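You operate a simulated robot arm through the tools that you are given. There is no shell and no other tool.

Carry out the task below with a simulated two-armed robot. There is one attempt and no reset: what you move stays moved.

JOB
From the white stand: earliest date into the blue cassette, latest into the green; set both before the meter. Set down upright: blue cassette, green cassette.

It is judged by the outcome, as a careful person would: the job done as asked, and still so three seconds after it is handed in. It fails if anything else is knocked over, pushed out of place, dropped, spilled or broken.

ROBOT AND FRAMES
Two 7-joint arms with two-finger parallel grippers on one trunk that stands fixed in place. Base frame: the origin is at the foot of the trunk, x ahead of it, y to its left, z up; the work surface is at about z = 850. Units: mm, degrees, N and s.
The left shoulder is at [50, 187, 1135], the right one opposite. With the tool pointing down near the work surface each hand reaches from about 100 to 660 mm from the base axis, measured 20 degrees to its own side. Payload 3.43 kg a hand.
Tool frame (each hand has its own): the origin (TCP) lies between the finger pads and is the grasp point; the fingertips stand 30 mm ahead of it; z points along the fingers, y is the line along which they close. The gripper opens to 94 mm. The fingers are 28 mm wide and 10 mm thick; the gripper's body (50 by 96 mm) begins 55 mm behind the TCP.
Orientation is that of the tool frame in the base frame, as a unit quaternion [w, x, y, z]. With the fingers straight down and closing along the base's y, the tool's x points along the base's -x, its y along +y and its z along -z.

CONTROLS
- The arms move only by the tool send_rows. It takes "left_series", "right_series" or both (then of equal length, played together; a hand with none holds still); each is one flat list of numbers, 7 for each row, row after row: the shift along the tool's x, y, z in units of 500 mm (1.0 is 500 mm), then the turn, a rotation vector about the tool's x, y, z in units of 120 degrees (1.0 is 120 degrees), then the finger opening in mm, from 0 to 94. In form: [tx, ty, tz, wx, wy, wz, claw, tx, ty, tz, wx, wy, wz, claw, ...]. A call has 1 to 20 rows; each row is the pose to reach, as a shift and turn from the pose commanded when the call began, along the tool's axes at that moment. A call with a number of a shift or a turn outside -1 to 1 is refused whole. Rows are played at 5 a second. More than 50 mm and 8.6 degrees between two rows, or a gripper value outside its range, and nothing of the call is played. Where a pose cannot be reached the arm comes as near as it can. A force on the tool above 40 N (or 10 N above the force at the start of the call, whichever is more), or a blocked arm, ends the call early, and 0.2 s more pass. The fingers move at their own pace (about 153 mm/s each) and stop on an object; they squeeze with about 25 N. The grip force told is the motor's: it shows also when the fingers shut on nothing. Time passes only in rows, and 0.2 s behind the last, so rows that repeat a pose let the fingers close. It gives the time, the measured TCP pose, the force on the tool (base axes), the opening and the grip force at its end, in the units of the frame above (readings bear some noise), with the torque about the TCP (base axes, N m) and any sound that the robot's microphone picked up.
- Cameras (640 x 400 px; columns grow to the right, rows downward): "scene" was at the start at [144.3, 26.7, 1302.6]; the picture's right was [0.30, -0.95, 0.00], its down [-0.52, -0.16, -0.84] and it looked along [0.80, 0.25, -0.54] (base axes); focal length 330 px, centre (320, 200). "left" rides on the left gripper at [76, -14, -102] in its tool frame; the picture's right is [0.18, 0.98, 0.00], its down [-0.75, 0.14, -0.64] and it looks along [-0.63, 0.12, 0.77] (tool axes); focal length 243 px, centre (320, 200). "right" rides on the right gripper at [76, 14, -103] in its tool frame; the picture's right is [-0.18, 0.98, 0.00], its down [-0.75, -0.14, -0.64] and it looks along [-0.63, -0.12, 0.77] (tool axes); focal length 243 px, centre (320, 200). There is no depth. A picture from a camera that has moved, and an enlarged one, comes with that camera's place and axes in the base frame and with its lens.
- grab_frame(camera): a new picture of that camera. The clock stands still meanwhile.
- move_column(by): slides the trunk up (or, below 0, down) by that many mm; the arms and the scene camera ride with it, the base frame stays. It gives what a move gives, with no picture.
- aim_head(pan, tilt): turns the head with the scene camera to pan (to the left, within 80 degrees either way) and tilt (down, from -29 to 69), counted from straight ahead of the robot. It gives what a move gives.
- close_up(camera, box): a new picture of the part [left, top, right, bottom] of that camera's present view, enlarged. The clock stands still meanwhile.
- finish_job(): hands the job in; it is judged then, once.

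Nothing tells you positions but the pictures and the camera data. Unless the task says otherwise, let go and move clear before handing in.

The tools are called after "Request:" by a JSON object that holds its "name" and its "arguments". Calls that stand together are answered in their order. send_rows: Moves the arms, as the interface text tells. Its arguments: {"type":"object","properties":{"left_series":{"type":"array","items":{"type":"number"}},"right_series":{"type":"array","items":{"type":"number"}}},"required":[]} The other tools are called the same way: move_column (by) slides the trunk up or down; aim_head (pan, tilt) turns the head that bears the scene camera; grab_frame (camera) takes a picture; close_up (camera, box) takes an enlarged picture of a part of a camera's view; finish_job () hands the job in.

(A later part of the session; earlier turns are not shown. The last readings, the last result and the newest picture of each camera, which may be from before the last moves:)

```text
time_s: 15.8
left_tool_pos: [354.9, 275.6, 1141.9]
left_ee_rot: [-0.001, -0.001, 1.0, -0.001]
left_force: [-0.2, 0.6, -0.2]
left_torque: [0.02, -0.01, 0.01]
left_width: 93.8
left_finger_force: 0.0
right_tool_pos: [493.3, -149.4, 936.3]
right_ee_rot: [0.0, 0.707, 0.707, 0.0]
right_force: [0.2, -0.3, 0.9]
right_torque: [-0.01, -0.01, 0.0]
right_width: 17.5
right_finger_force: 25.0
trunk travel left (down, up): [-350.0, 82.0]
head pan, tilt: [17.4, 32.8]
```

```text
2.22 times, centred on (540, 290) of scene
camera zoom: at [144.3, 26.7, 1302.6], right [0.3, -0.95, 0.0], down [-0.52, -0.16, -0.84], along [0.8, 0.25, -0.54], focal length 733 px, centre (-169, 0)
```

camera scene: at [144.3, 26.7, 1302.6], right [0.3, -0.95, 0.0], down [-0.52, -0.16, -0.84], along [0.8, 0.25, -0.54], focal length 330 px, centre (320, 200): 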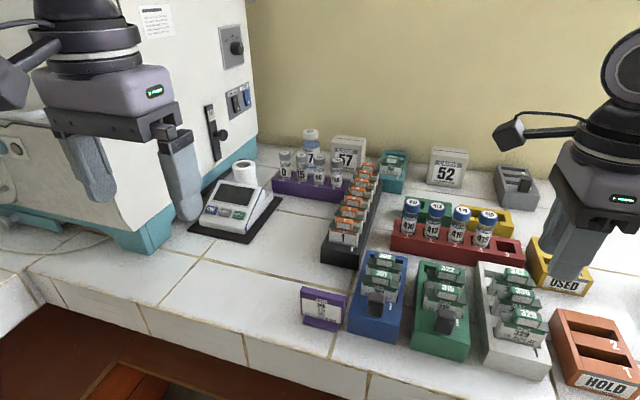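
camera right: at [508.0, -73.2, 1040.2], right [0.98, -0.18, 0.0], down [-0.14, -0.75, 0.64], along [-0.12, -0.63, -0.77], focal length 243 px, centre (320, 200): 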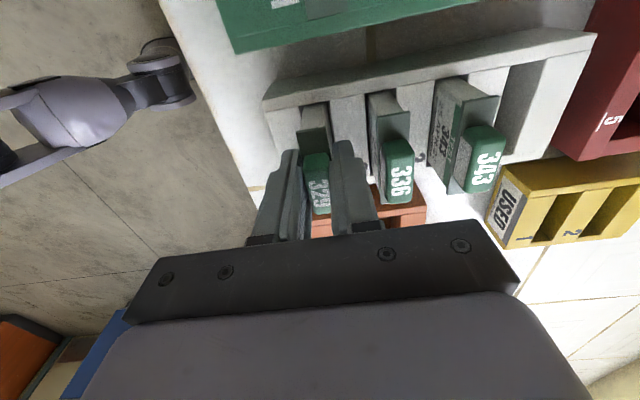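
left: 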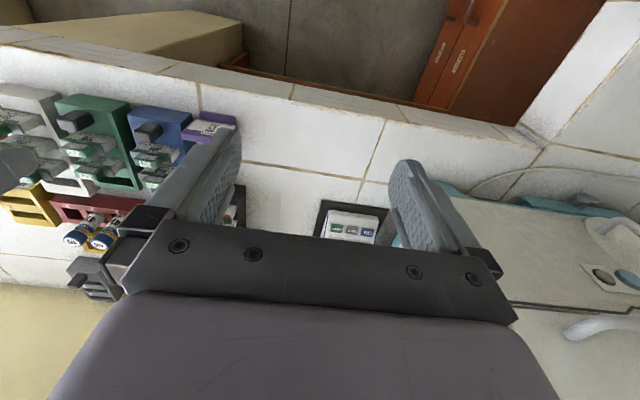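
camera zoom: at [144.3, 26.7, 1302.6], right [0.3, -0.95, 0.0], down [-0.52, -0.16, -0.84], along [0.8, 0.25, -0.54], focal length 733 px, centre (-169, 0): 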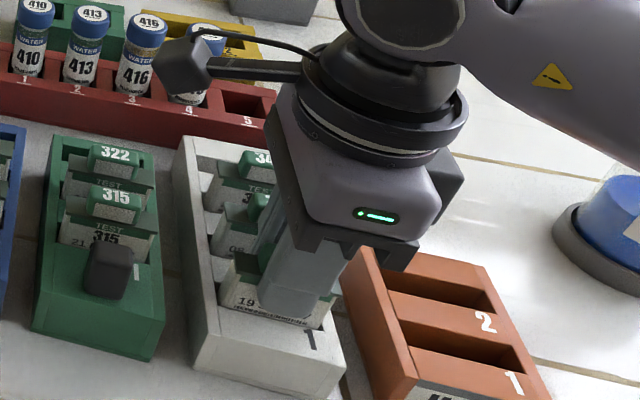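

Gripped at 17.5 mm width. I'll lift straight up 110 mm.

Request:
{"name": "send_rows", "arguments": {"right_series": [0, 0, -0.015, 0, 0, 0, 0, 0, 0, -0.035, 0, 0, 0, 0, 0, 0, -0.06, 0, 0, 0, 0, 0, 0, -0.09, 0, 0, 0, 0, 0, 0, -0.12, 0, 0, 0, 0, 0, 0, -0.16, 0, 0, 0, 0, 0, 0, -0.2, 0, 0, 0, 0, 0, 0, -0.22, 0, 0, 0, 0, 0, 0, -0.22, 0, 0, 0, 0]}}

Request:
{"name": "grab_frame", "arguments": {"camera": "right"}}

Request:
{"name": "grab_frame", "arguments": {"camera": "scene"}}

```text
time_s: 17.8
left_tool_pos: [354.0, 275.2, 1141.6]
left_ee_rot: [-0.001, -0.001, 1.0, 0.0]
left_force: [0.2, -0.7, -0.4]
left_torque: [-0.02, -0.04, 0.04]
left_width: 93.9
left_finger_force: 0.0
right_tool_pos: [494.2, -149.7, 1046.6]
right_ee_rot: [0.0, 0.707, 0.707, 0.0]
right_force: [0.4, -0.5, -0.5]
right_torque: [0.02, 0.04, -0.02]
right_width: 17.4
right_finger_force: 25.2
trunk travel left (down, up): [-350.0, 82.0]
head pan, tilt: [17.4, 32.8]
```

```text
taken
camera right: at [508.4, -73.6, 1150.2], right [0.98, -0.18, 0.0], down [-0.14, -0.75, 0.64], along [-0.12, -0.63, -0.77], focal length 243 px, centre (320, 200)
```

right: 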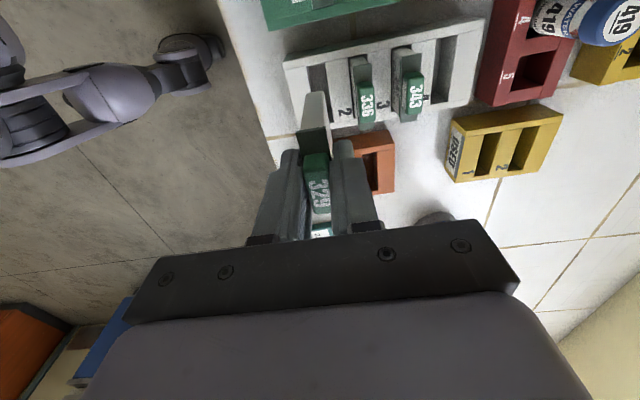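

```text
taken
camera scene: at [144.4, 26.7, 1302.6], right [0.3, -0.95, 0.0], down [-0.52, -0.16, -0.84], along [0.8, 0.25, -0.54], focal length 330 px, centre (320, 200)
```

scene: 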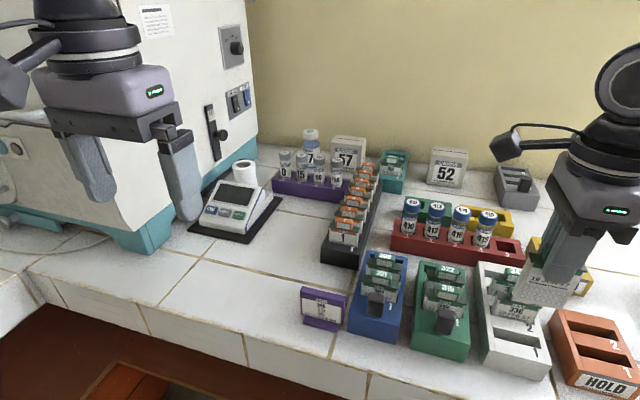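

Request:
{"name": "close_up", "arguments": {"camera": "scene", "box": [480, 220, 600, 340]}}

Request:
{"name": "close_up", "arguments": {"camera": "right", "box": [270, 30, 440, 140]}}

```text
3.33 times, centred on (540, 280) of scene
camera zoom: at [144.4, 26.7, 1302.6], right [0.3, -0.95, 0.0], down [-0.52, -0.16, -0.84], along [0.8, 0.25, -0.54], focal length 1100 px, centre (-413, -67)
```

zoom: 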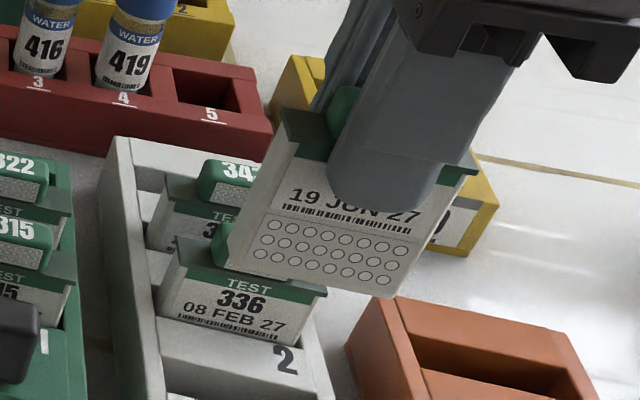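

```text
3.64 times, centred on (355, 85) of right
camera zoom: at [508.4, -73.6, 1150.2], right [0.98, -0.18, 0.0], down [-0.14, -0.75, 0.64], along [-0.12, -0.63, -0.77], focal length 882 px, centre (193, 618)
```

zoom: 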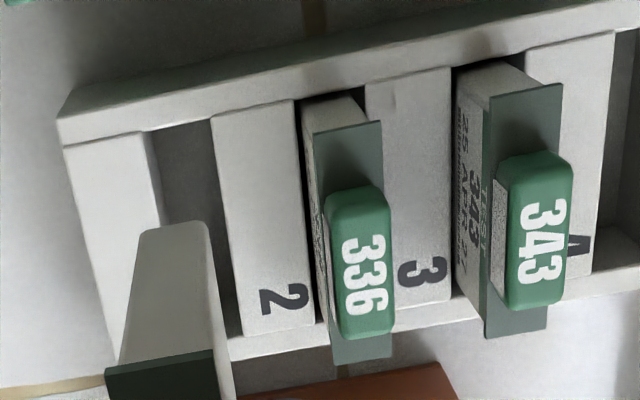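

The card hangs straight: about 54 mm wide, with its bottom about 77 mm below the TCP. I'll move above green slot 3 at height.

Request:
{"name": "send_rows", "arguments": {"right_series": [0.04, 0.038, 0, 0, 0, 0, 0, 0.08, 0.076, 0, 0, 0, 0, 0, 0.12, 0.114, 0, 0, 0, 0, 0, 0.16, 0.152, 0, 0, 0, 0, 0, 0.197, 0.191, 0, 0, 0, 0, 0, 0.197, 0.191, 0, 0, 0, 0, 0]}}

Request:
{"name": "grab_frame", "arguments": {"camera": "right"}}

Request:
{"name": "grab_frame", "arguments": {"camera": "scene"}}

Request:
{"name": "close_up", "arguments": {"camera": "right", "box": [230, 20, 410, 130]}}

```text
time_s: 19.2
left_tool_pos: [354.7, 275.0, 1142.4]
left_ee_rot: [0.0, -0.001, 1.0, 0.001]
left_force: [-1.1, -0.1, 0.2]
left_torque: [0.0, 0.01, 0.03]
left_width: 94.1
left_finger_force: 0.1
right_tool_pos: [590.2, -50.5, 1046.7]
right_ee_rot: [0.0, 0.706, 0.708, 0.0]
right_force: [0.0, 0.0, -0.1]
right_torque: [0.04, 0.04, 0.0]
right_width: 17.5
right_finger_force: 24.6
trunk travel left (down, up): [-350.0, 82.0]
head pan, tilt: [17.4, 32.8]
```

```text
taken
camera right: at [603.5, 25.4, 1150.3], right [0.98, -0.18, 0.0], down [-0.14, -0.75, 0.64], along [-0.12, -0.63, -0.77], focal length 243 px, centre (320, 200)
```

right: 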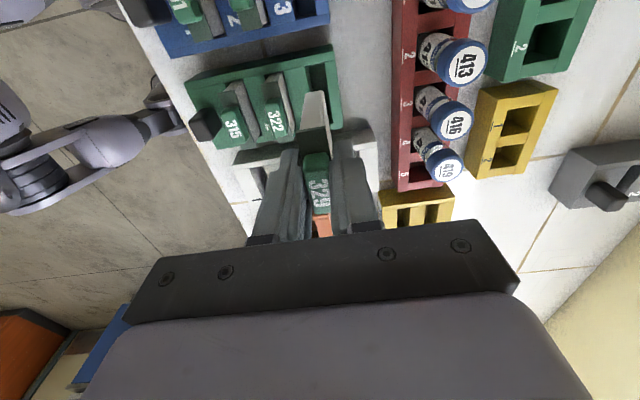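

```text
taken
camera scene: at [144.4, 26.3, 1302.6], right [0.3, -0.95, 0.0], down [-0.52, -0.16, -0.84], along [0.8, 0.25, -0.54], focal length 330 px, centre (320, 200)
```

scene: 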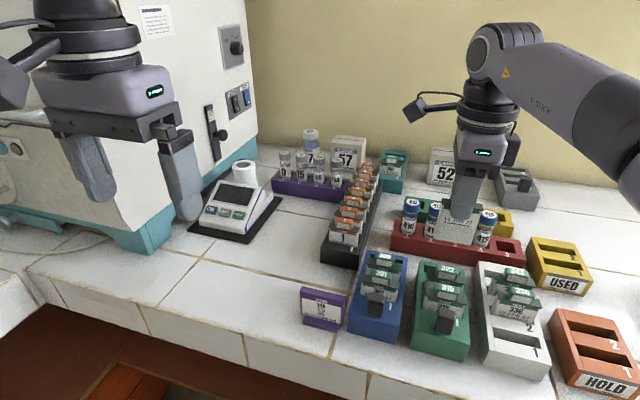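

```text
3.56 times, centred on (320, 75) of right
camera zoom: at [603.5, 25.4, 1150.3], right [0.98, -0.18, 0.0], down [-0.14, -0.75, 0.64], along [-0.12, -0.63, -0.77], focal length 863 px, centre (320, 644)
```

zoom: 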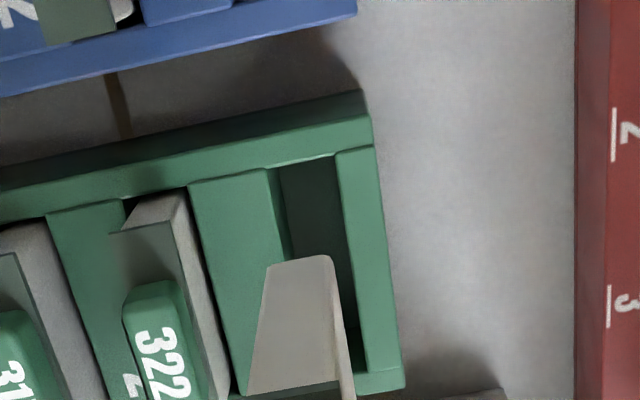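

The slot (x 580.7–599) and card (x 583.4–597) line up with about 2 mm margin each side. I'll lower in gently.

Request:
{"name": "send_rows", "arguments": {"right_series": [0, 0, 0.03, 0, 0, 0, 0, 0, 0, 0.06, 0, 0, 0, 0, 0, 0, 0.09, 0, 0, 0, 0, 0, 0, 0.12, 0, 0, 0, 0, 0, 0, 0.14, 0, 0, 0, 0, 0, 0, 0.16, 0, 0, 0, 0, 0, 0, 0.175, 0, 0, 0, 0, 0, 0, 0.175, 0, 0, 0, 0]}}

Request:
{"name": "close_up", "arguments": {"camera": "right", "box": [210, 0, 410, 200]}}

Request:
{"name": "close_up", "arguments": {"camera": "scene", "box": [400, 200, 520, 340]}}

```text
time_s: 21.0
left_tool_pos: [354.9, 274.7, 1141.7]
left_ee_rot: [0.0, -0.001, 1.0, 0.0]
left_force: [-0.2, -0.6, -0.3]
left_torque: [-0.04, 0.02, 0.0]
left_width: 94.0
left_finger_force: 0.0
right_tool_pos: [589.4, -49.9, 959.0]
right_ee_rot: [0.001, 0.707, 0.707, 0.0]
right_force: [-1.0, 0.3, -0.5]
right_torque: [0.0, -0.01, -0.04]
right_width: 17.5
right_finger_force: 25.2
trunk travel left (down, up): [-350.0, 82.0]
head pan, tilt: [17.4, 32.8]
```

```text
2.00 times, centred on (310, 100) of right
camera zoom: at [603.8, 25.0, 1062.2], right [0.98, -0.18, 0.0], down [-0.14, -0.75, 0.64], along [-0.12, -0.63, -0.77], focal length 485 px, centre (340, 400)
```

zoom: 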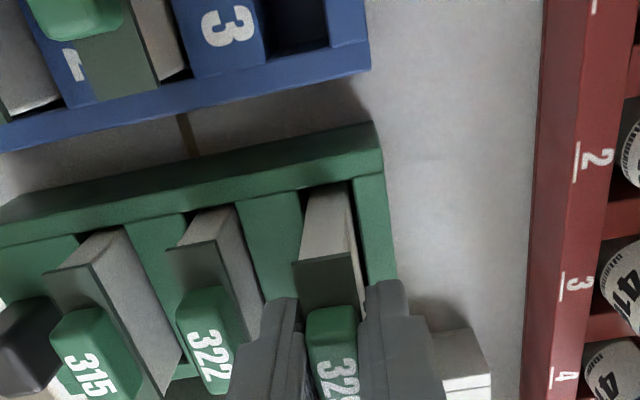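

```text
2.86 times, centred on (460, 270) of scene
camera zoom: at [144.3, 26.7, 1302.6], right [0.3, -0.95, 0.0], down [-0.52, -0.16, -0.84], along [0.8, 0.25, -0.54], focal length 942 px, centre (-80, 0)
```

zoom: 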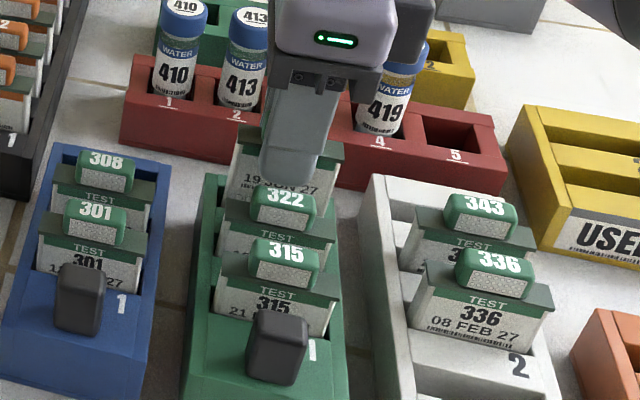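

The card is in the slot with no force. I'll lower the last 20 mm slowly.

Request:
{"name": "send_rows", "arguments": {"right_series": [0, 0, 0.01, 0, 0, 0, 0, 0, 0, 0.02, 0, 0, 0, 0, 0, 0, 0.028, 0, 0, 0, 0, 0, 0, 0.034, 0, 0, 0, 0, 0, 0, 0.04, 0, 0, 0, 0, 0, 0, 0.043, 0, 0, 0, 0, 0, 0, 0.043, 0, 0, 0, 0]}}

Request:
{"name": "close_up", "arguments": {"camera": "right", "box": [210, 0, 410, 200]}}

```text
time_s: 22.6
left_tool_pos: [356.1, 275.8, 1142.6]
left_ee_rot: [0.001, -0.001, 1.0, 0.0]
left_force: [0.3, 0.5, 0.7]
left_torque: [-0.02, -0.05, 0.03]
left_width: 93.9
left_finger_force: 0.1
right_tool_pos: [589.5, -49.9, 937.9]
right_ee_rot: [0.0, 0.707, 0.707, 0.0]
right_force: [0.6, -0.1, -0.2]
right_torque: [-0.01, 0.0, 0.0]
right_width: 17.5
right_finger_force: 24.9
trunk travel left (down, up): [-350.0, 82.0]
head pan, tilt: [17.4, 32.8]
```

```text
2.00 times, centred on (310, 100) of right
camera zoom: at [603.8, 25.2, 1040.9], right [0.98, -0.18, 0.0], down [-0.14, -0.75, 0.64], along [-0.12, -0.63, -0.77], focal length 485 px, centre (340, 400)
```

zoom: 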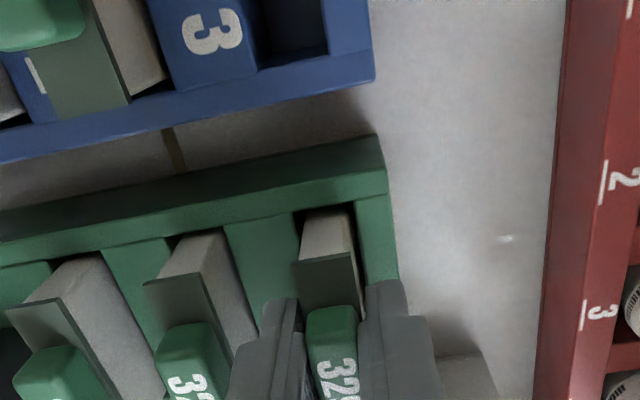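

Request:
{"name": "send_rows", "arguments": {"right_series": [0, 0, 0.002, 0, 0, 0, 0, 0, 0, 0.004, 0, 0, 0, 0, 0, 0, 0.004, 0, 0, 0, 0]}}

```text
time_s: 23.4
left_tool_pos: [354.9, 276.3, 1143.1]
left_ee_rot: [0.001, -0.001, 1.0, 0.001]
left_force: [-0.9, 0.1, 0.3]
left_torque: [0.01, 0.01, -0.03]
left_width: 94.1
left_finger_force: 0.1
right_tool_pos: [590.7, -50.4, 937.4]
right_ee_rot: [0.0, 0.707, 0.707, 0.001]
right_force: [-0.2, 0.4, 5.8]
right_torque: [-0.03, -0.01, 0.04]
right_width: 17.2
right_finger_force: 24.9
trunk travel left (down, up): [-350.0, 82.0]
head pan, tilt: [17.4, 32.8]
```

Contact force of 5.8 N shows the card is seated. I'll open slightly and lift away.

Request:
{"name": "send_rows", "arguments": {"right_series": [0, 0, 0, 0, 0, 0, 24, 0, 0, 0, 0, 0, 0, 30, 0, 0, 0, 0, 0, 0, 30, 0, 0, -0.02, 0, 0, 0, 30, 0, 0, -0.05, 0, 0, 0, 30, 0, 0, -0.1, 0, 0, 0, 30, 0, 0, -0.16, 0, 0, 0, 30, 0, 0, -0.22, 0, 0, 0, 30, 0, 0, -0.22, 0, 0, 0, 30]}}

Request:
{"name": "grab_frame", "arguments": {"camera": "right"}}

Request:
{"name": "close_up", "arguments": {"camera": "scene", "box": [400, 200, 520, 340]}}

```text
time_s: 25.4
left_tool_pos: [355.1, 274.9, 1142.7]
left_ee_rot: [0.0, -0.001, 1.0, 0.0]
left_force: [-0.6, -1.0, 0.0]
left_torque: [0.01, -0.01, -0.02]
left_width: 93.9
left_finger_force: 0.1
right_tool_pos: [590.7, -50.2, 1045.4]
right_ee_rot: [0.001, 0.707, 0.707, 0.001]
right_force: [-0.6, 0.4, -0.5]
right_torque: [-0.01, 0.0, -0.02]
right_width: 29.9
right_finger_force: 0.2
trunk travel left (down, up): [-350.0, 82.0]
head pan, tilt: [17.4, 32.8]
```

```text
taken
camera right: at [603.8, 25.3, 1149.1], right [0.98, -0.18, 0.0], down [-0.14, -0.75, 0.64], along [-0.12, -0.63, -0.77], focal length 243 px, centre (320, 200)
```

right: 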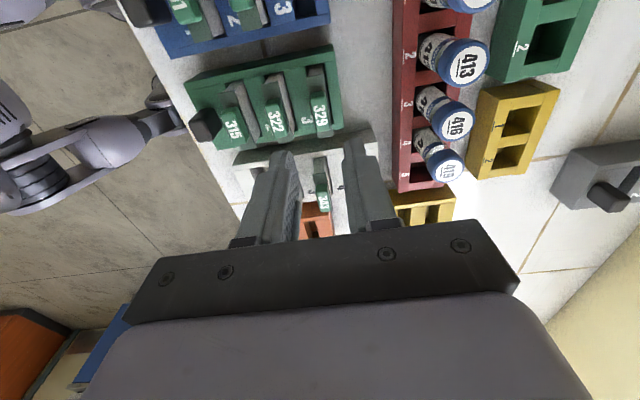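

```text
2.86 times, centred on (460, 270) of scene
camera zoom: at [144.4, 26.6, 1302.6], right [0.3, -0.95, 0.0], down [-0.52, -0.16, -0.84], along [0.8, 0.25, -0.54], focal length 942 px, centre (-80, 0)
```

zoom: 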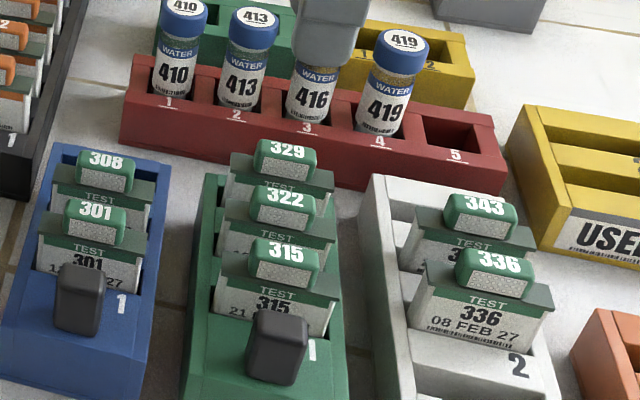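

329 is seated in green slot 3. Before picking 336, I'll test with the empty hand whether the right arm reaches blue slot 3.

Request:
{"name": "send_rows", "arguments": {"right_series": [0.05, 0, 0, 0, 0, 0, 30, 0.1, 0, 0, 0, 0, 0, 30, 0.15, 0, 0, 0, 0, 0, 30, 0.192, 0, 0, 0, 0, 0, 30, 0.192, 0, 0, 0, 0, 0, 30]}}

Request:
{"name": "grab_frame", "arguments": {"camera": "right"}}

```text
time_s: 26.6
left_tool_pos: [355.0, 275.2, 1142.2]
left_ee_rot: [-0.001, -0.001, 1.0, 0.0]
left_force: [-0.6, 0.5, 0.5]
left_torque: [0.01, 0.02, 0.01]
left_width: 94.0
left_finger_force: 0.1
right_tool_pos: [564.4, 11.5, 1040.8]
right_ee_rot: [-0.001, 0.707, 0.707, 0.0]
right_force: [-0.4, -0.7, 0.6]
right_torque: [0.03, 0.0, 0.04]
right_width: 29.9
right_finger_force: 0.1
right hand out of reach, approached as far as the arm can: row 1, 2, 3, 4, 5
trunk travel left (down, up): [-350.0, 82.0]
head pan, tilt: [17.4, 32.8]
```

```text
taken
camera right: at [579.3, 86.8, 1143.8], right [0.98, -0.18, 0.0], down [-0.14, -0.75, 0.64], along [-0.12, -0.63, -0.77], focal length 243 px, centre (320, 200)
```

right: 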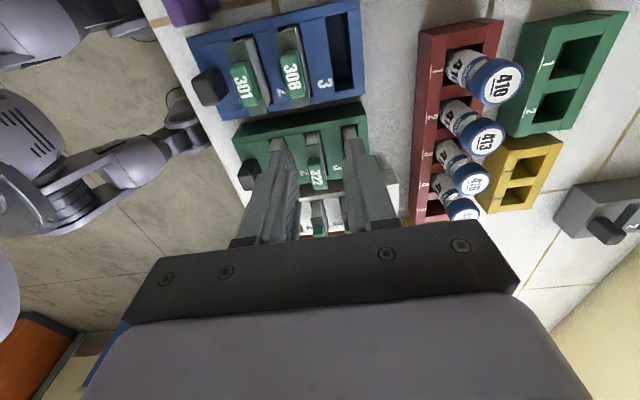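

The right arm can't reach blue slot 3 where it stands now. New plan:
1. Left arm sets green before the meter.
2. Left arm moves blue into green's old spot, which is within the right arm's reach.
3. Right arm inserts 336.
4. Left arm sets blue before the meter.

First I'll park the right hand aside.

Request:
{"name": "send_rows", "arguments": {"right_series": [-0.073, -0.036, -0.015, 0, 0, 0, 30, -0.145, -0.073, -0.03, 0, 0, 0, 30, -0.218, -0.109, -0.045, 0, 0, 0, 30, -0.29, -0.145, -0.06, 0, 0, 0, 30, -0.363, -0.181, -0.075, 0, 0, 0, 30, -0.435, -0.218, -0.09, 0, 0, 0, 30, -0.508, -0.254, -0.105, 0, 0, 0, 30, -0.58, -0.29, -0.12, 0, 0, 0, 30]}}

Request:
{"name": "grab_frame", "arguments": {"camera": "scene"}}

Request:
{"name": "close_up", "arguments": {"camera": "scene", "box": [100, 160, 340, 320]}}

```text
time_s: 28.4
left_tool_pos: [354.9, 274.5, 1143.9]
left_ee_rot: [0.001, 0.0, 1.0, 0.0]
left_force: [0.0, 0.6, 0.2]
left_torque: [-0.01, 0.02, 0.0]
left_width: 94.1
left_finger_force: 0.1
right_tool_pos: [421.8, -278.4, 1101.0]
right_ee_rot: [0.0, 0.708, 0.707, 0.0]
right_force: [-0.5, -0.1, 0.2]
right_torque: [0.0, -0.02, -0.03]
right_width: 29.8
right_finger_force: 0.0
trunk travel left (down, up): [-350.0, 82.0]
head pan, tilt: [17.4, 32.8]
```

```text
taken
camera scene: at [143.9, 26.4, 1302.7], right [0.3, -0.95, 0.0], down [-0.52, -0.16, -0.84], along [0.8, 0.25, -0.54], focal length 330 px, centre (320, 200)
```

scene: 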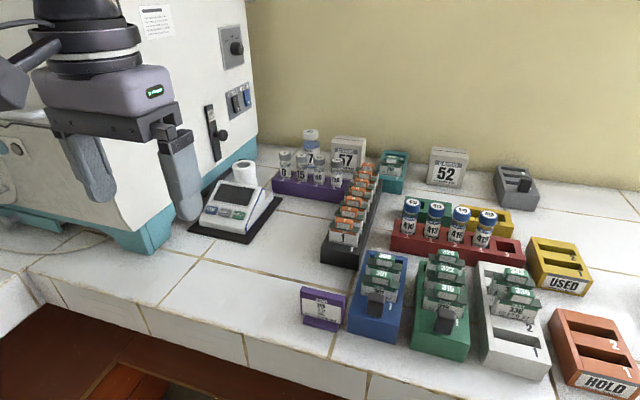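

```text
2.50 times, centred on (220, 240) of scene
camera zoom: at [143.9, 26.4, 1302.7], right [0.3, -0.95, 0.0], down [-0.52, -0.16, -0.84], along [0.8, 0.25, -0.54], focal length 825 px, centre (570, 100)
```

zoom: 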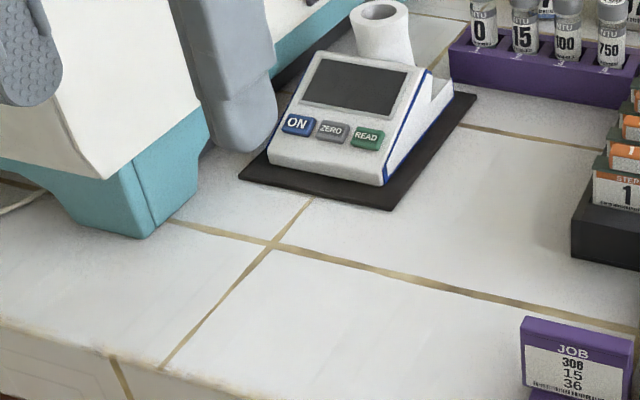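

Now I'll check the machine's overhang beside the meter, since the left hand will work near it.

Request:
{"name": "aim_head", "arguments": {"pan": 45, "tilt": 32.8}}

Request:
{"name": "grab_frame", "arguments": {"camera": "scene"}}

Request:
{"name": "grab_frame", "arguments": {"camera": "left"}}

```text
time_s: 29.3
left_tool_pos: [355.4, 275.3, 1143.3]
left_ee_rot: [0.0, -0.001, 1.0, 0.0]
left_force: [0.0, 0.2, 0.3]
left_torque: [0.01, -0.03, -0.03]
left_width: 94.0
left_finger_force: 0.1
right_tool_pos: [421.1, -277.8, 1100.1]
right_ee_rot: [0.001, 0.707, 0.707, 0.0]
right_force: [0.8, -0.7, 0.3]
right_torque: [-0.02, 0.0, -0.02]
right_width: 30.0
right_finger_force: 0.1
trunk travel left (down, up): [-350.0, 82.0]
head pan, tilt: [45.0, 32.8]
```

```text
taken
camera scene: at [122.4, 63.0, 1302.6], right [0.71, -0.71, 0.0], down [-0.38, -0.38, -0.84], along [0.59, 0.59, -0.54], focal length 330 px, centre (320, 200)
```

scene: 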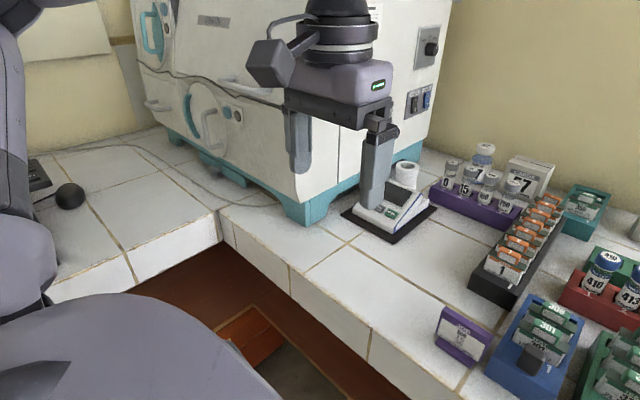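

```text
taken
camera left: at [277.2, 262.1, 1243.5], right [-0.19, 0.98, 0.0], down [0.75, 0.14, 0.64], along [0.63, 0.12, -0.77], focal length 243 px, centre (320, 200)
```

left: 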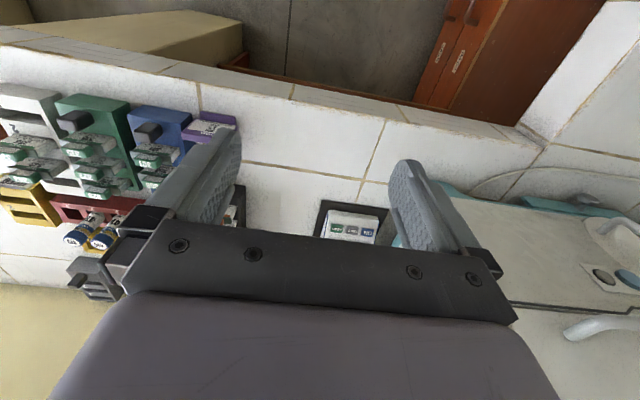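

Request:
{"name": "close_up", "arguments": {"camera": "scene", "box": [200, 120, 460, 300]}}

Request:
{"name": "close_up", "arguments": {"camera": "left", "box": [300, 130, 540, 270]}}

```text
2.22 times, centred on (330, 210) of scene
camera zoom: at [122.4, 63.0, 1302.6], right [0.71, -0.71, 0.0], down [-0.38, -0.38, -0.84], along [0.59, 0.59, -0.54], focal length 733 px, centre (298, 178)
```

zoom: 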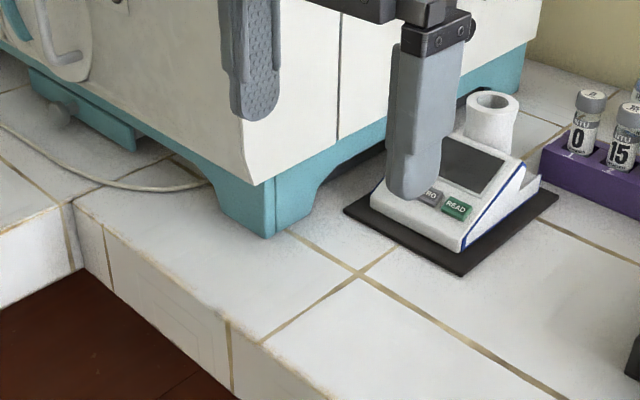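

```text
2.67 times, centred on (420, 200) of left
camera zoom: at [277.2, 262.1, 1243.5], right [-0.19, 0.98, 0.0], down [0.75, 0.14, 0.64], along [0.63, 0.12, -0.77], focal length 647 px, centre (53, 200)
```

zoom: 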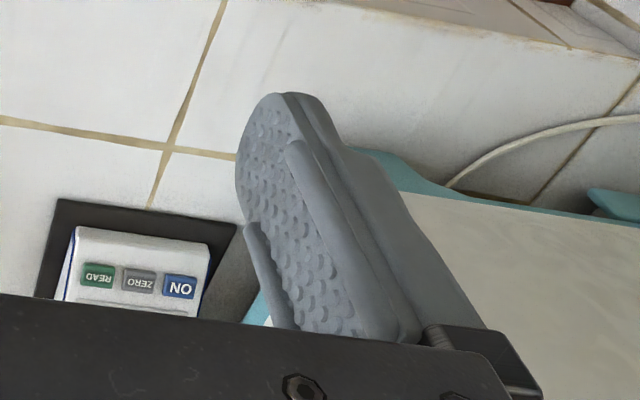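

The machine's side is at y≈500, so I'll set green at about (505, 437) and blue at about (505, 343), both between the meter's mat (x≥608) and the counter edge (x≈411). Next I'll turn the head back and bring the left hand above green, fingers closing across its width.

Request:
{"name": "aim_head", "arguments": {"pan": 10, "tilt": 36}}

Request:
{"name": "send_rows", "arguments": {"left_series": [-0.0407, -0.0723, 0.0273, 0, 0, 0, 90, -0.0813, -0.1447, 0.0547, 0, 0, 0, 90, -0.122, -0.217, 0.082, 0, 0, 0, 90, -0.1627, -0.2893, 0.1093, 0, 0, 0, 90, -0.2033, -0.3617, 0.1367, 0, 0, 0, 90, -0.244, -0.434, 0.164, 0, 0, 0, 90, -0.2847, -0.5063, 0.1913, 0, 0, 0, 88, -0.3253, -0.5787, 0.2187, 0, 0, 0, 86, -0.366, -0.651, 0.246, 0, 0, 0, 86, -0.366, -0.651, 0.246, 0, 0, 0, 86]}}

Request:
{"name": "grab_frame", "arguments": {"camera": "left"}}

Request:
{"name": "grab_frame", "arguments": {"camera": "scene"}}

```text
time_s: 30.3
left_tool_pos: [355.3, 275.3, 1142.8]
left_ee_rot: [0.0, -0.001, 1.0, 0.001]
left_force: [0.0, -0.4, 0.9]
left_torque: [0.0, -0.01, 0.0]
left_width: 94.0
left_finger_force: 0.1
right_tool_pos: [421.4, -279.1, 1100.0]
right_ee_rot: [0.0, 0.708, 0.706, 0.0]
right_force: [-0.1, -0.2, 0.0]
right_torque: [-0.03, 0.02, -0.01]
right_width: 29.9
right_finger_force: 0.1
trunk travel left (down, up): [-350.0, 82.0]
head pan, tilt: [10.0, 36.0]
```

```text
time_s: 32.5
left_tool_pos: [428.6, 145.7, 1034.7]
left_ee_rot: [0.0, -0.001, 1.0, -0.001]
left_force: [-0.3, -0.3, 0.2]
left_torque: [-0.01, 0.02, -0.03]
left_width: 86.0
left_finger_force: 0.1
left hand out of reach, approached as far as the arm can: row 4, 5, 6, 7, 8, 9, 10
right_tool_pos: [421.3, -278.5, 1099.9]
right_ee_rot: [0.0, 0.707, 0.707, -0.001]
right_force: [0.1, 0.1, -0.7]
right_torque: [-0.04, 0.0, -0.02]
right_width: 29.9
right_finger_force: 0.0
trunk travel left (down, up): [-350.0, 82.0]
head pan, tilt: [10.0, 36.0]
```

```text
taken
camera left: at [352.4, 132.7, 1135.5], right [-0.19, 0.98, 0.0], down [0.75, 0.14, 0.64], along [0.63, 0.12, -0.77], focal length 243 px, centre (320, 200)
```

left: 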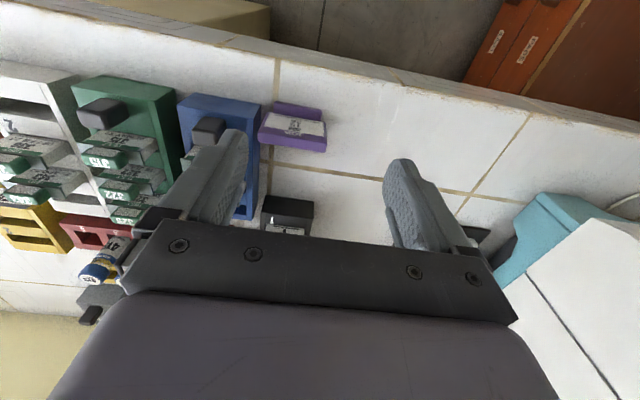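

```text
taken
camera scene: at [145.4, 15.2, 1297.7], right [0.17, -0.98, 0.0], down [-0.58, -0.1, -0.81], along [0.8, 0.14, -0.59], focal length 330 px, centre (320, 200)
```

scene: 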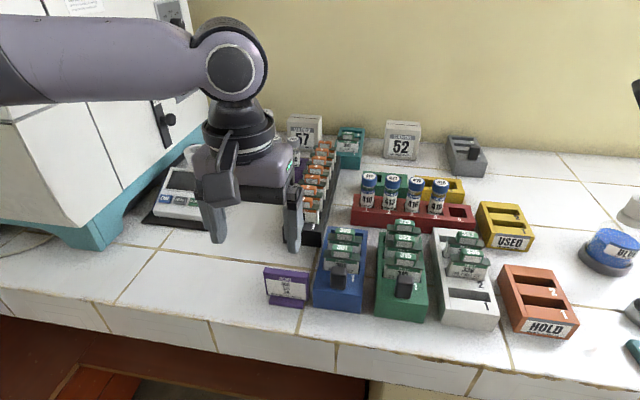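

The left arm stalled at (428, 146). I'll probe which directions are available, starting with +x.

Request:
{"name": "send_rows", "arguments": {"left_series": [-0.05, 0, -0.03, 0, 0, 0, 86, -0.1, 0, -0.06, 0, 0, 0, 86]}}

Request:
{"name": "send_rows", "arguments": {"left_series": [0, -0.05, 0, 0, 0, 0, 86, 0, -0.1, 0, 0, 0, 0, 86]}}

```text
time_s: 33.1
left_tool_pos: [463.1, 168.1, 1063.3]
left_ee_rot: [0.001, -0.001, 1.0, -0.001]
left_force: [0.0, -0.1, -0.6]
left_torque: [0.0, -0.02, -0.02]
left_width: 86.1
left_finger_force: 0.0
left hand out of reach, approached as far as the arm can: row 1, 2
right_tool_pos: [422.0, -277.9, 1099.6]
right_ee_rot: [0.001, 0.707, 0.707, 0.0]
right_force: [-0.6, 0.2, 0.4]
right_torque: [0.03, 0.01, 0.02]
right_width: 29.9
right_finger_force: 0.0
trunk travel left (down, up): [-350.0, 82.0]
head pan, tilt: [10.0, 36.0]
```

```text
time_s: 33.7
left_tool_pos: [444.8, 155.7, 1061.0]
left_ee_rot: [0.001, 0.0, 1.0, 0.0]
left_force: [0.3, -0.3, 0.0]
left_torque: [0.01, -0.02, 0.0]
left_width: 86.3
left_finger_force: 0.1
left hand out of reach, approached as far as the arm can: row 1, 2
right_tool_pos: [421.0, -278.0, 1101.4]
right_ee_rot: [0.0, 0.707, 0.707, 0.0]
right_force: [-0.5, -0.1, 0.0]
right_torque: [0.0, 0.01, 0.03]
right_width: 30.0
right_finger_force: 0.1
trunk travel left (down, up): [-350.0, 82.0]
head pan, tilt: [10.0, 36.0]
```

The left arm slides along some joint-limit boundary. I'll try a small yaw to see if that frees it.

Request:
{"name": "send_rows", "arguments": {"left_series": [0, 0, 0, 0, 0, -0.06, 86, 0, 0, 0, 0, 0, -0.12, 86, 0, 0, 0, 0, 0, -0.18, 86, 0, 0, 0, 0, 0, -0.24, 86, -0.03, -0.05, 0, 0, 0, -0.24, 86, -0.06, -0.1, 0, 0, 0, -0.24, 86]}}

Request:
{"name": "grab_frame", "arguments": {"camera": "scene"}}

```text
time_s: 35.1
left_tool_pos: [445.0, 155.1, 1059.1]
left_ee_rot: [0.0, -0.25, 0.968, -0.001]
left_force: [-0.5, -0.4, -0.1]
left_torque: [0.0, 0.0, 0.03]
left_width: 86.0
left_finger_force: 0.0
left hand out of reach, approached as far as the arm can: row 5, 6
right_tool_pos: [421.3, -278.9, 1100.3]
right_ee_rot: [-0.001, 0.707, 0.707, 0.0]
right_force: [-0.9, 1.2, -0.9]
right_torque: [0.0, 0.01, -0.02]
right_width: 30.4
right_finger_force: 0.1
trunk travel left (down, up): [-350.0, 82.0]
head pan, tilt: [10.0, 36.0]
```

```text
taken
camera scene: at [145.4, 15.2, 1297.7], right [0.17, -0.98, 0.0], down [-0.58, -0.1, -0.81], along [0.8, 0.14, -0.59], focal length 330 px, centre (320, 200)
```

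scene: 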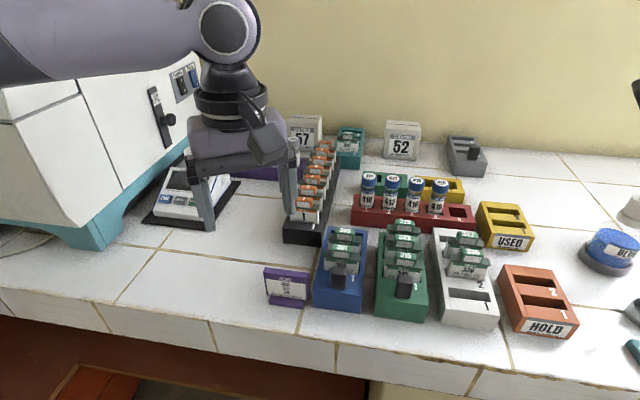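

Yaw isn't the limit; the elbow seems stuck. I'll undo the yaw, return toward the start pose, and probe another route, moving inward at close range first.

Request:
{"name": "send_rows", "arguments": {"left_series": [0, 0, 0, 0, 0, 0.06, 86, 0, 0, 0, 0, 0, 0.12, 86, 0, 0, 0, 0, 0, 0.18, 86, 0, 0, 0, 0, 0, 0.24, 86]}}

Request:
{"name": "send_rows", "arguments": {"left_series": [0.045, 0.06, -0.04, 0, 0, 0, 86, 0.09, 0.12, -0.08, 0, 0, 0, 86, 0.135, 0.18, -0.12, 0, 0, 0, 86, 0.18, 0.24, -0.166, 0, 0, 0, 86]}}

Request:
{"name": "send_rows", "arguments": {"left_series": [0, -0.08, 0, 0, 0, 0, 86, 0, -0.16, 0, 0, 0, 0, 86, 0, -0.24, 0, 0, 0, 0, 86, 0, -0.32, 0, 0, 0, 0, 86, 0, -0.4, 0, 0, 0, 0, 86]}}

Request:
{"name": "grab_frame", "arguments": {"camera": "scene"}}

```text
time_s: 36.1
left_tool_pos: [444.2, 154.5, 1060.0]
left_ee_rot: [0.001, 0.001, 1.0, 0.001]
left_force: [-0.5, 0.0, 0.8]
left_torque: [0.03, -0.01, 0.02]
left_width: 86.0
left_finger_force: 0.0
right_tool_pos: [420.9, -278.5, 1101.5]
right_ee_rot: [-0.001, 0.707, 0.707, 0.0]
right_force: [1.1, 0.0, 0.1]
right_torque: [0.01, -0.03, 0.0]
right_width: 29.8
right_finger_force: 0.0
trunk travel left (down, up): [-350.0, 82.0]
head pan, tilt: [10.0, 36.0]
```

```text
time_s: 37.1
left_tool_pos: [353.0, 274.1, 1142.4]
left_ee_rot: [0.001, 0.0, 1.0, -0.001]
left_force: [0.4, 1.3, -0.3]
left_torque: [0.02, -0.02, -0.02]
left_width: 86.0
left_finger_force: 0.2
right_tool_pos: [420.7, -278.0, 1100.8]
right_ee_rot: [0.0, 0.707, 0.707, 0.0]
right_force: [-0.2, 0.3, -0.5]
right_torque: [0.02, -0.04, 0.01]
right_width: 30.1
right_finger_force: 0.1
trunk travel left (down, up): [-350.0, 82.0]
head pan, tilt: [10.0, 36.0]
```

```text
time_s: 38.3
left_tool_pos: [355.5, 128.8, 1140.1]
left_ee_rot: [0.0, -0.002, 1.0, 0.0]
left_force: [-1.3, -1.2, -0.5]
left_torque: [-0.03, 0.01, 0.03]
left_width: 85.9
left_finger_force: 0.1
left hand out of reach, approached as far as the arm can: row 4, 5
right_tool_pos: [421.4, -279.3, 1100.6]
right_ee_rot: [0.0, 0.707, 0.707, 0.0]
right_force: [0.4, 0.8, -0.7]
right_torque: [0.0, 0.02, -0.03]
right_width: 30.2
right_finger_force: 0.1
trunk travel left (down, up): [-350.0, 82.0]
head pan, tilt: [10.0, 36.0]
```

```text
taken
camera scene: at [145.6, 15.1, 1297.7], right [0.17, -0.98, 0.0], down [-0.58, -0.1, -0.81], along [0.8, 0.14, -0.59], focal length 330 px, centre (320, 200)
```

scene: 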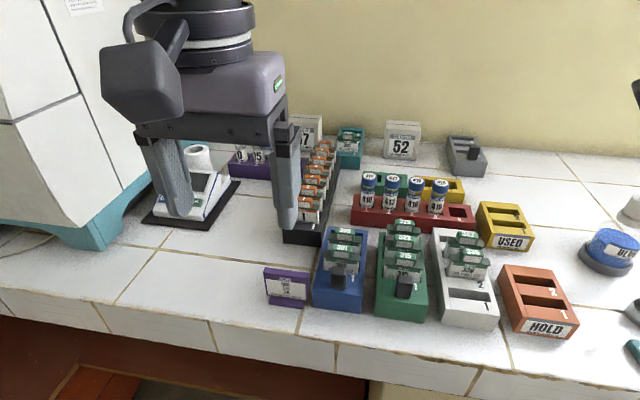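

Still blocked at y≈129. I'll try extending the arm forward first, at y≈275, then sweeping inward.

Request:
{"name": "send_rows", "arguments": {"left_series": [0, 0.08, 0, 0, 0, 0, 86, 0, 0.16, 0, 0, 0, 0, 86, -0.03, 0.24, 0.02, 0, 0, 0, 86, -0.1, 0.26, 0.04, 0, 0, 0, 86, -0.18, 0.26, 0.06, 0, 0, 0, 86, -0.26, 0.26, 0.08, 0, 0, 0, 86, -0.34, 0.26, 0.1, 0, 0, 0, 86, -0.42, 0.24, 0.12, 0, 0, 0, 86]}}

Request:
{"name": "send_rows", "arguments": {"left_series": [0, -0.07, 0, 0, 0, 0, 86, 0, -0.14, 0, 0, 0, 0, 86, 0, -0.21, 0, 0, 0, 0, 86]}}

Request:
{"name": "grab_frame", "arguments": {"camera": "scene"}}

```text
time_s: 40.1
left_tool_pos: [541.2, 260.8, 1078.0]
left_ee_rot: [0.001, 0.0, 1.0, 0.0]
left_force: [-0.7, -0.3, 0.5]
left_torque: [0.02, -0.01, -0.01]
left_width: 86.1
left_finger_force: 0.1
left hand out of reach, approached as far as the arm can: row 8
right_tool_pos: [419.9, -279.1, 1102.0]
right_ee_rot: [0.0, 0.708, 0.707, 0.0]
right_force: [0.0, -0.2, 1.0]
right_torque: [0.0, -0.05, 0.01]
right_width: 29.9
right_finger_force: 0.0
trunk travel left (down, up): [-350.0, 82.0]
head pan, tilt: [10.0, 36.0]
```

```text
time_s: 40.9
left_tool_pos: [498.8, 201.2, 1071.7]
left_ee_rot: [0.001, 0.0, 1.0, 0.0]
left_force: [0.3, 0.5, 0.4]
left_torque: [-0.01, 0.02, -0.01]
left_width: 85.9
left_finger_force: 0.0
left hand out of reach, approached as far as the arm can: row 1, 2, 3
right_tool_pos: [421.2, -279.0, 1100.4]
right_ee_rot: [0.0, 0.708, 0.707, 0.0]
right_force: [0.6, 0.0, 1.2]
right_torque: [-0.03, -0.02, -0.01]
right_width: 29.9
right_finger_force: 0.0
trunk travel left (down, up): [-350.0, 82.0]
head pan, tilt: [10.0, 36.0]
```

```text
taken
camera scene: at [145.3, 15.1, 1297.7], right [0.17, -0.98, 0.0], down [-0.58, -0.1, -0.81], along [0.8, 0.14, -0.59], focal length 330 px, centre (320, 200)
```

scene: 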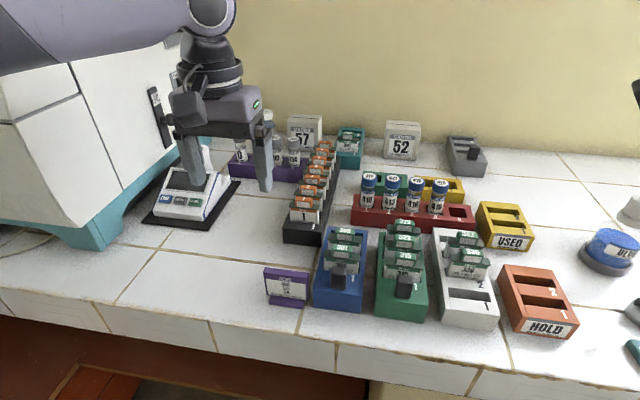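

The left hand's limit looks like a circle around a fixed elbow. I'll look at both arms to understand the postures.

Request:
{"name": "aim_head", "arguments": {"pan": 70, "tilt": 5}}

Request:
{"name": "grab_frame", "arguments": {"camera": "scene"}}

Request:
{"name": "aim_head", "arguments": {"pan": -70, "tilt": 5}}

Request:
{"name": "grab_frame", "arguments": {"camera": "scene"}}

```text
time_s: 42.2
left_tool_pos: [499.2, 200.0, 1071.2]
left_ee_rot: [0.001, 0.0, 1.0, -0.001]
left_force: [-0.1, 0.3, -0.3]
left_torque: [-0.03, 0.01, 0.01]
left_width: 86.1
left_finger_force: 0.0
right_tool_pos: [421.1, -279.1, 1100.9]
right_ee_rot: [0.0, 0.708, 0.707, 0.0]
right_force: [-0.7, -0.1, -0.8]
right_torque: [0.02, 0.0, 0.03]
right_width: 29.7
right_finger_force: 0.1
trunk travel left (down, up): [-350.0, 82.0]
head pan, tilt: [70.0, 5.0]
```

```text
taken
camera scene: at [90.7, 86.3, 1347.4], right [0.94, -0.34, 0.0], down [-0.03, -0.08, -1.0], along [0.34, 0.94, -0.09], focal length 330 px, centre (320, 200)
```

scene: 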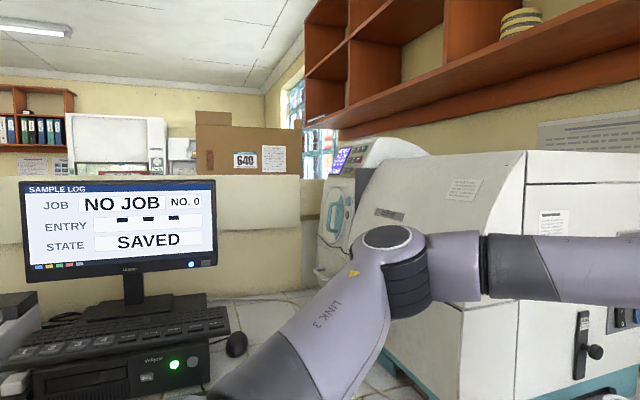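

```text
time_s: 44.5
left_tool_pos: [497.2, 200.6, 1070.8]
left_ee_rot: [0.001, -0.001, 1.0, 0.0]
left_force: [0.9, -0.6, -0.4]
left_torque: [-0.03, 0.0, 0.03]
left_width: 86.2
left_finger_force: 0.0
right_tool_pos: [420.8, -279.2, 1101.2]
right_ee_rot: [-0.001, 0.707, 0.707, 0.0]
right_force: [0.0, 0.3, -0.1]
right_torque: [-0.01, -0.03, -0.03]
right_width: 30.1
right_finger_force: 0.0
trunk travel left (down, up): [-350.0, 82.0]
head pan, tilt: [-70.0, 5.0]
```

```text
taken
camera scene: at [90.7, -86.3, 1347.4], right [-0.94, -0.34, 0.0], down [-0.03, 0.08, -1.0], along [0.34, -0.94, -0.09], focal length 330 px, centre (320, 200)
```

scene: 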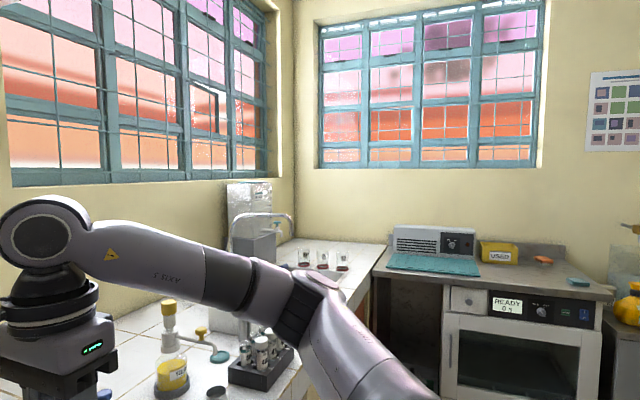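

The left elbow rides high. I'll retract the left hand, raise the trunk so the hands work lower relative to the shoulders, and probe again.

Request:
{"name": "send_rows", "arguments": {"left_series": [0.06, 0.06, 0, 0, 0, 0, 86, 0.12, 0.12, 0, 0, 0, 0, 86, 0.2, 0.14, 0, 0, 0, 0, 86, 0.28, 0.14, 0, 0, 0, 0, 86, 0.34, 0.14, 0, 0, 0, 0, 86]}}

Request:
{"name": "move_column", "arguments": {"by": 80}}

Request:
{"name": "aim_head", "arguments": {"pan": 30, "tilt": 40}}

Request:
{"name": "grab_frame", "arguments": {"camera": "scene"}}

```text
time_s: 45.7
left_tool_pos: [327.2, 271.3, 1072.8]
left_ee_rot: [0.001, -0.001, 1.0, -0.001]
left_force: [-0.4, 0.8, -0.2]
left_torque: [-0.01, -0.01, 0.0]
left_width: 85.9
left_finger_force: 0.1
right_tool_pos: [420.4, -279.0, 1101.0]
right_ee_rot: [0.0, 0.707, 0.707, 0.0]
right_force: [-0.3, 0.0, -0.6]
right_torque: [-0.03, -0.04, 0.01]
right_width: 30.0
right_finger_force: 0.1
trunk travel left (down, up): [-350.0, 82.0]
head pan, tilt: [-70.0, 5.0]
```

```text
time_s: 46.8
left_tool_pos: [327.1, 270.7, 1151.7]
left_ee_rot: [0.0, -0.001, 1.0, 0.0]
left_force: [0.5, 0.3, 0.6]
left_torque: [0.01, -0.03, 0.0]
left_width: 86.0
left_finger_force: 0.0
right_tool_pos: [421.7, -279.9, 1181.4]
right_ee_rot: [0.0, 0.707, 0.707, 0.0]
right_force: [0.6, -0.6, 0.2]
right_torque: [0.0, 0.02, 0.03]
right_width: 29.8
right_finger_force: 0.0
trunk travel left (down, up): [-430.0, 2.0]
head pan, tilt: [-70.0, 5.0]
```

```text
time_s: 48.6
left_tool_pos: [328.3, 270.7, 1151.0]
left_ee_rot: [0.001, -0.001, 1.0, 0.0]
left_force: [0.8, -0.6, -0.4]
left_torque: [0.02, -0.02, 0.0]
left_width: 86.1
left_finger_force: 0.0
right_tool_pos: [421.0, -278.9, 1180.7]
right_ee_rot: [-0.001, 0.707, 0.707, 0.0]
right_force: [-1.0, 0.7, 0.1]
right_torque: [-0.02, -0.02, 0.0]
right_width: 30.1
right_finger_force: 0.1
trunk travel left (down, up): [-430.0, 2.0]
head pan, tilt: [30.0, 40.0]
```

```text
taken
camera scene: at [132.9, 42.5, 1371.7], right [0.5, -0.87, 0.0], down [-0.56, -0.32, -0.77], along [0.66, 0.38, -0.64], focal length 330 px, centre (320, 200)
```

scene: 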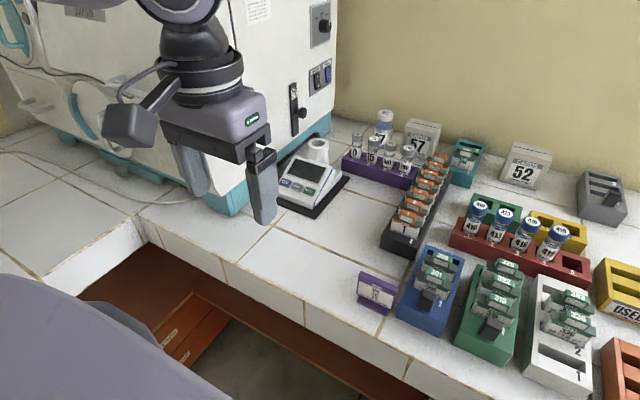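

Trunk is up. I'll lower the left hand to z≈985, just in front of the counter, and probe inward.

Request:
{"name": "send_rows", "arguments": {"left_series": [0, 0, 0.08, 0, 0, 0, 86, 0, 0, 0.16, 0, 0, 0, 86, 0, 0, 0.24, 0, 0, 0, 86, 0, 0, 0.33, 0, 0, 0, 86]}}

Request:
{"name": "send_rows", "arguments": {"left_series": [-0.03, -0.07, 0, 0, 0, 0, 86, -0.06, -0.14, 0, 0, 0, 0, 86, -0.09, -0.21, 0, 0, 0, 0, 86, -0.12, -0.28, 0, 0, 0, 0, 86, -0.15, -0.35, 0, 0, 0, 0, 86]}}

```text
time_s: 49.6
left_tool_pos: [327.9, 268.6, 986.2]
left_ee_rot: [0.0, -0.001, 1.0, 0.0]
left_force: [1.6, 0.2, 0.2]
left_torque: [-0.03, 0.03, 0.01]
left_width: 85.7
left_finger_force: 0.0
right_tool_pos: [421.0, -279.1, 1180.9]
right_ee_rot: [-0.001, 0.707, 0.707, 0.0]
right_force: [-0.8, -0.6, -0.3]
right_torque: [0.01, 0.01, -0.01]
right_width: 29.9
right_finger_force: 0.0
trunk travel left (down, up): [-430.0, 2.0]
head pan, tilt: [30.0, 40.0]
```

```text
time_s: 50.8
left_tool_pos: [383.2, 149.6, 1005.8]
left_ee_rot: [0.0, -0.002, 1.0, 0.0]
left_force: [-0.2, -0.2, -0.2]
left_torque: [0.03, -0.01, 0.04]
left_width: 85.9
left_finger_force: 0.0
left hand out of reach, approached as far as the arm can: row 4, 5
right_tool_pos: [421.5, -279.0, 1181.7]
right_ee_rot: [0.0, 0.707, 0.707, 0.001]
right_force: [-0.2, -0.1, -1.0]
right_torque: [0.02, 0.02, -0.02]
right_width: 29.9
right_finger_force: 0.1
trunk travel left (down, up): [-430.0, 2.0]
head pan, tilt: [30.0, 40.0]
```

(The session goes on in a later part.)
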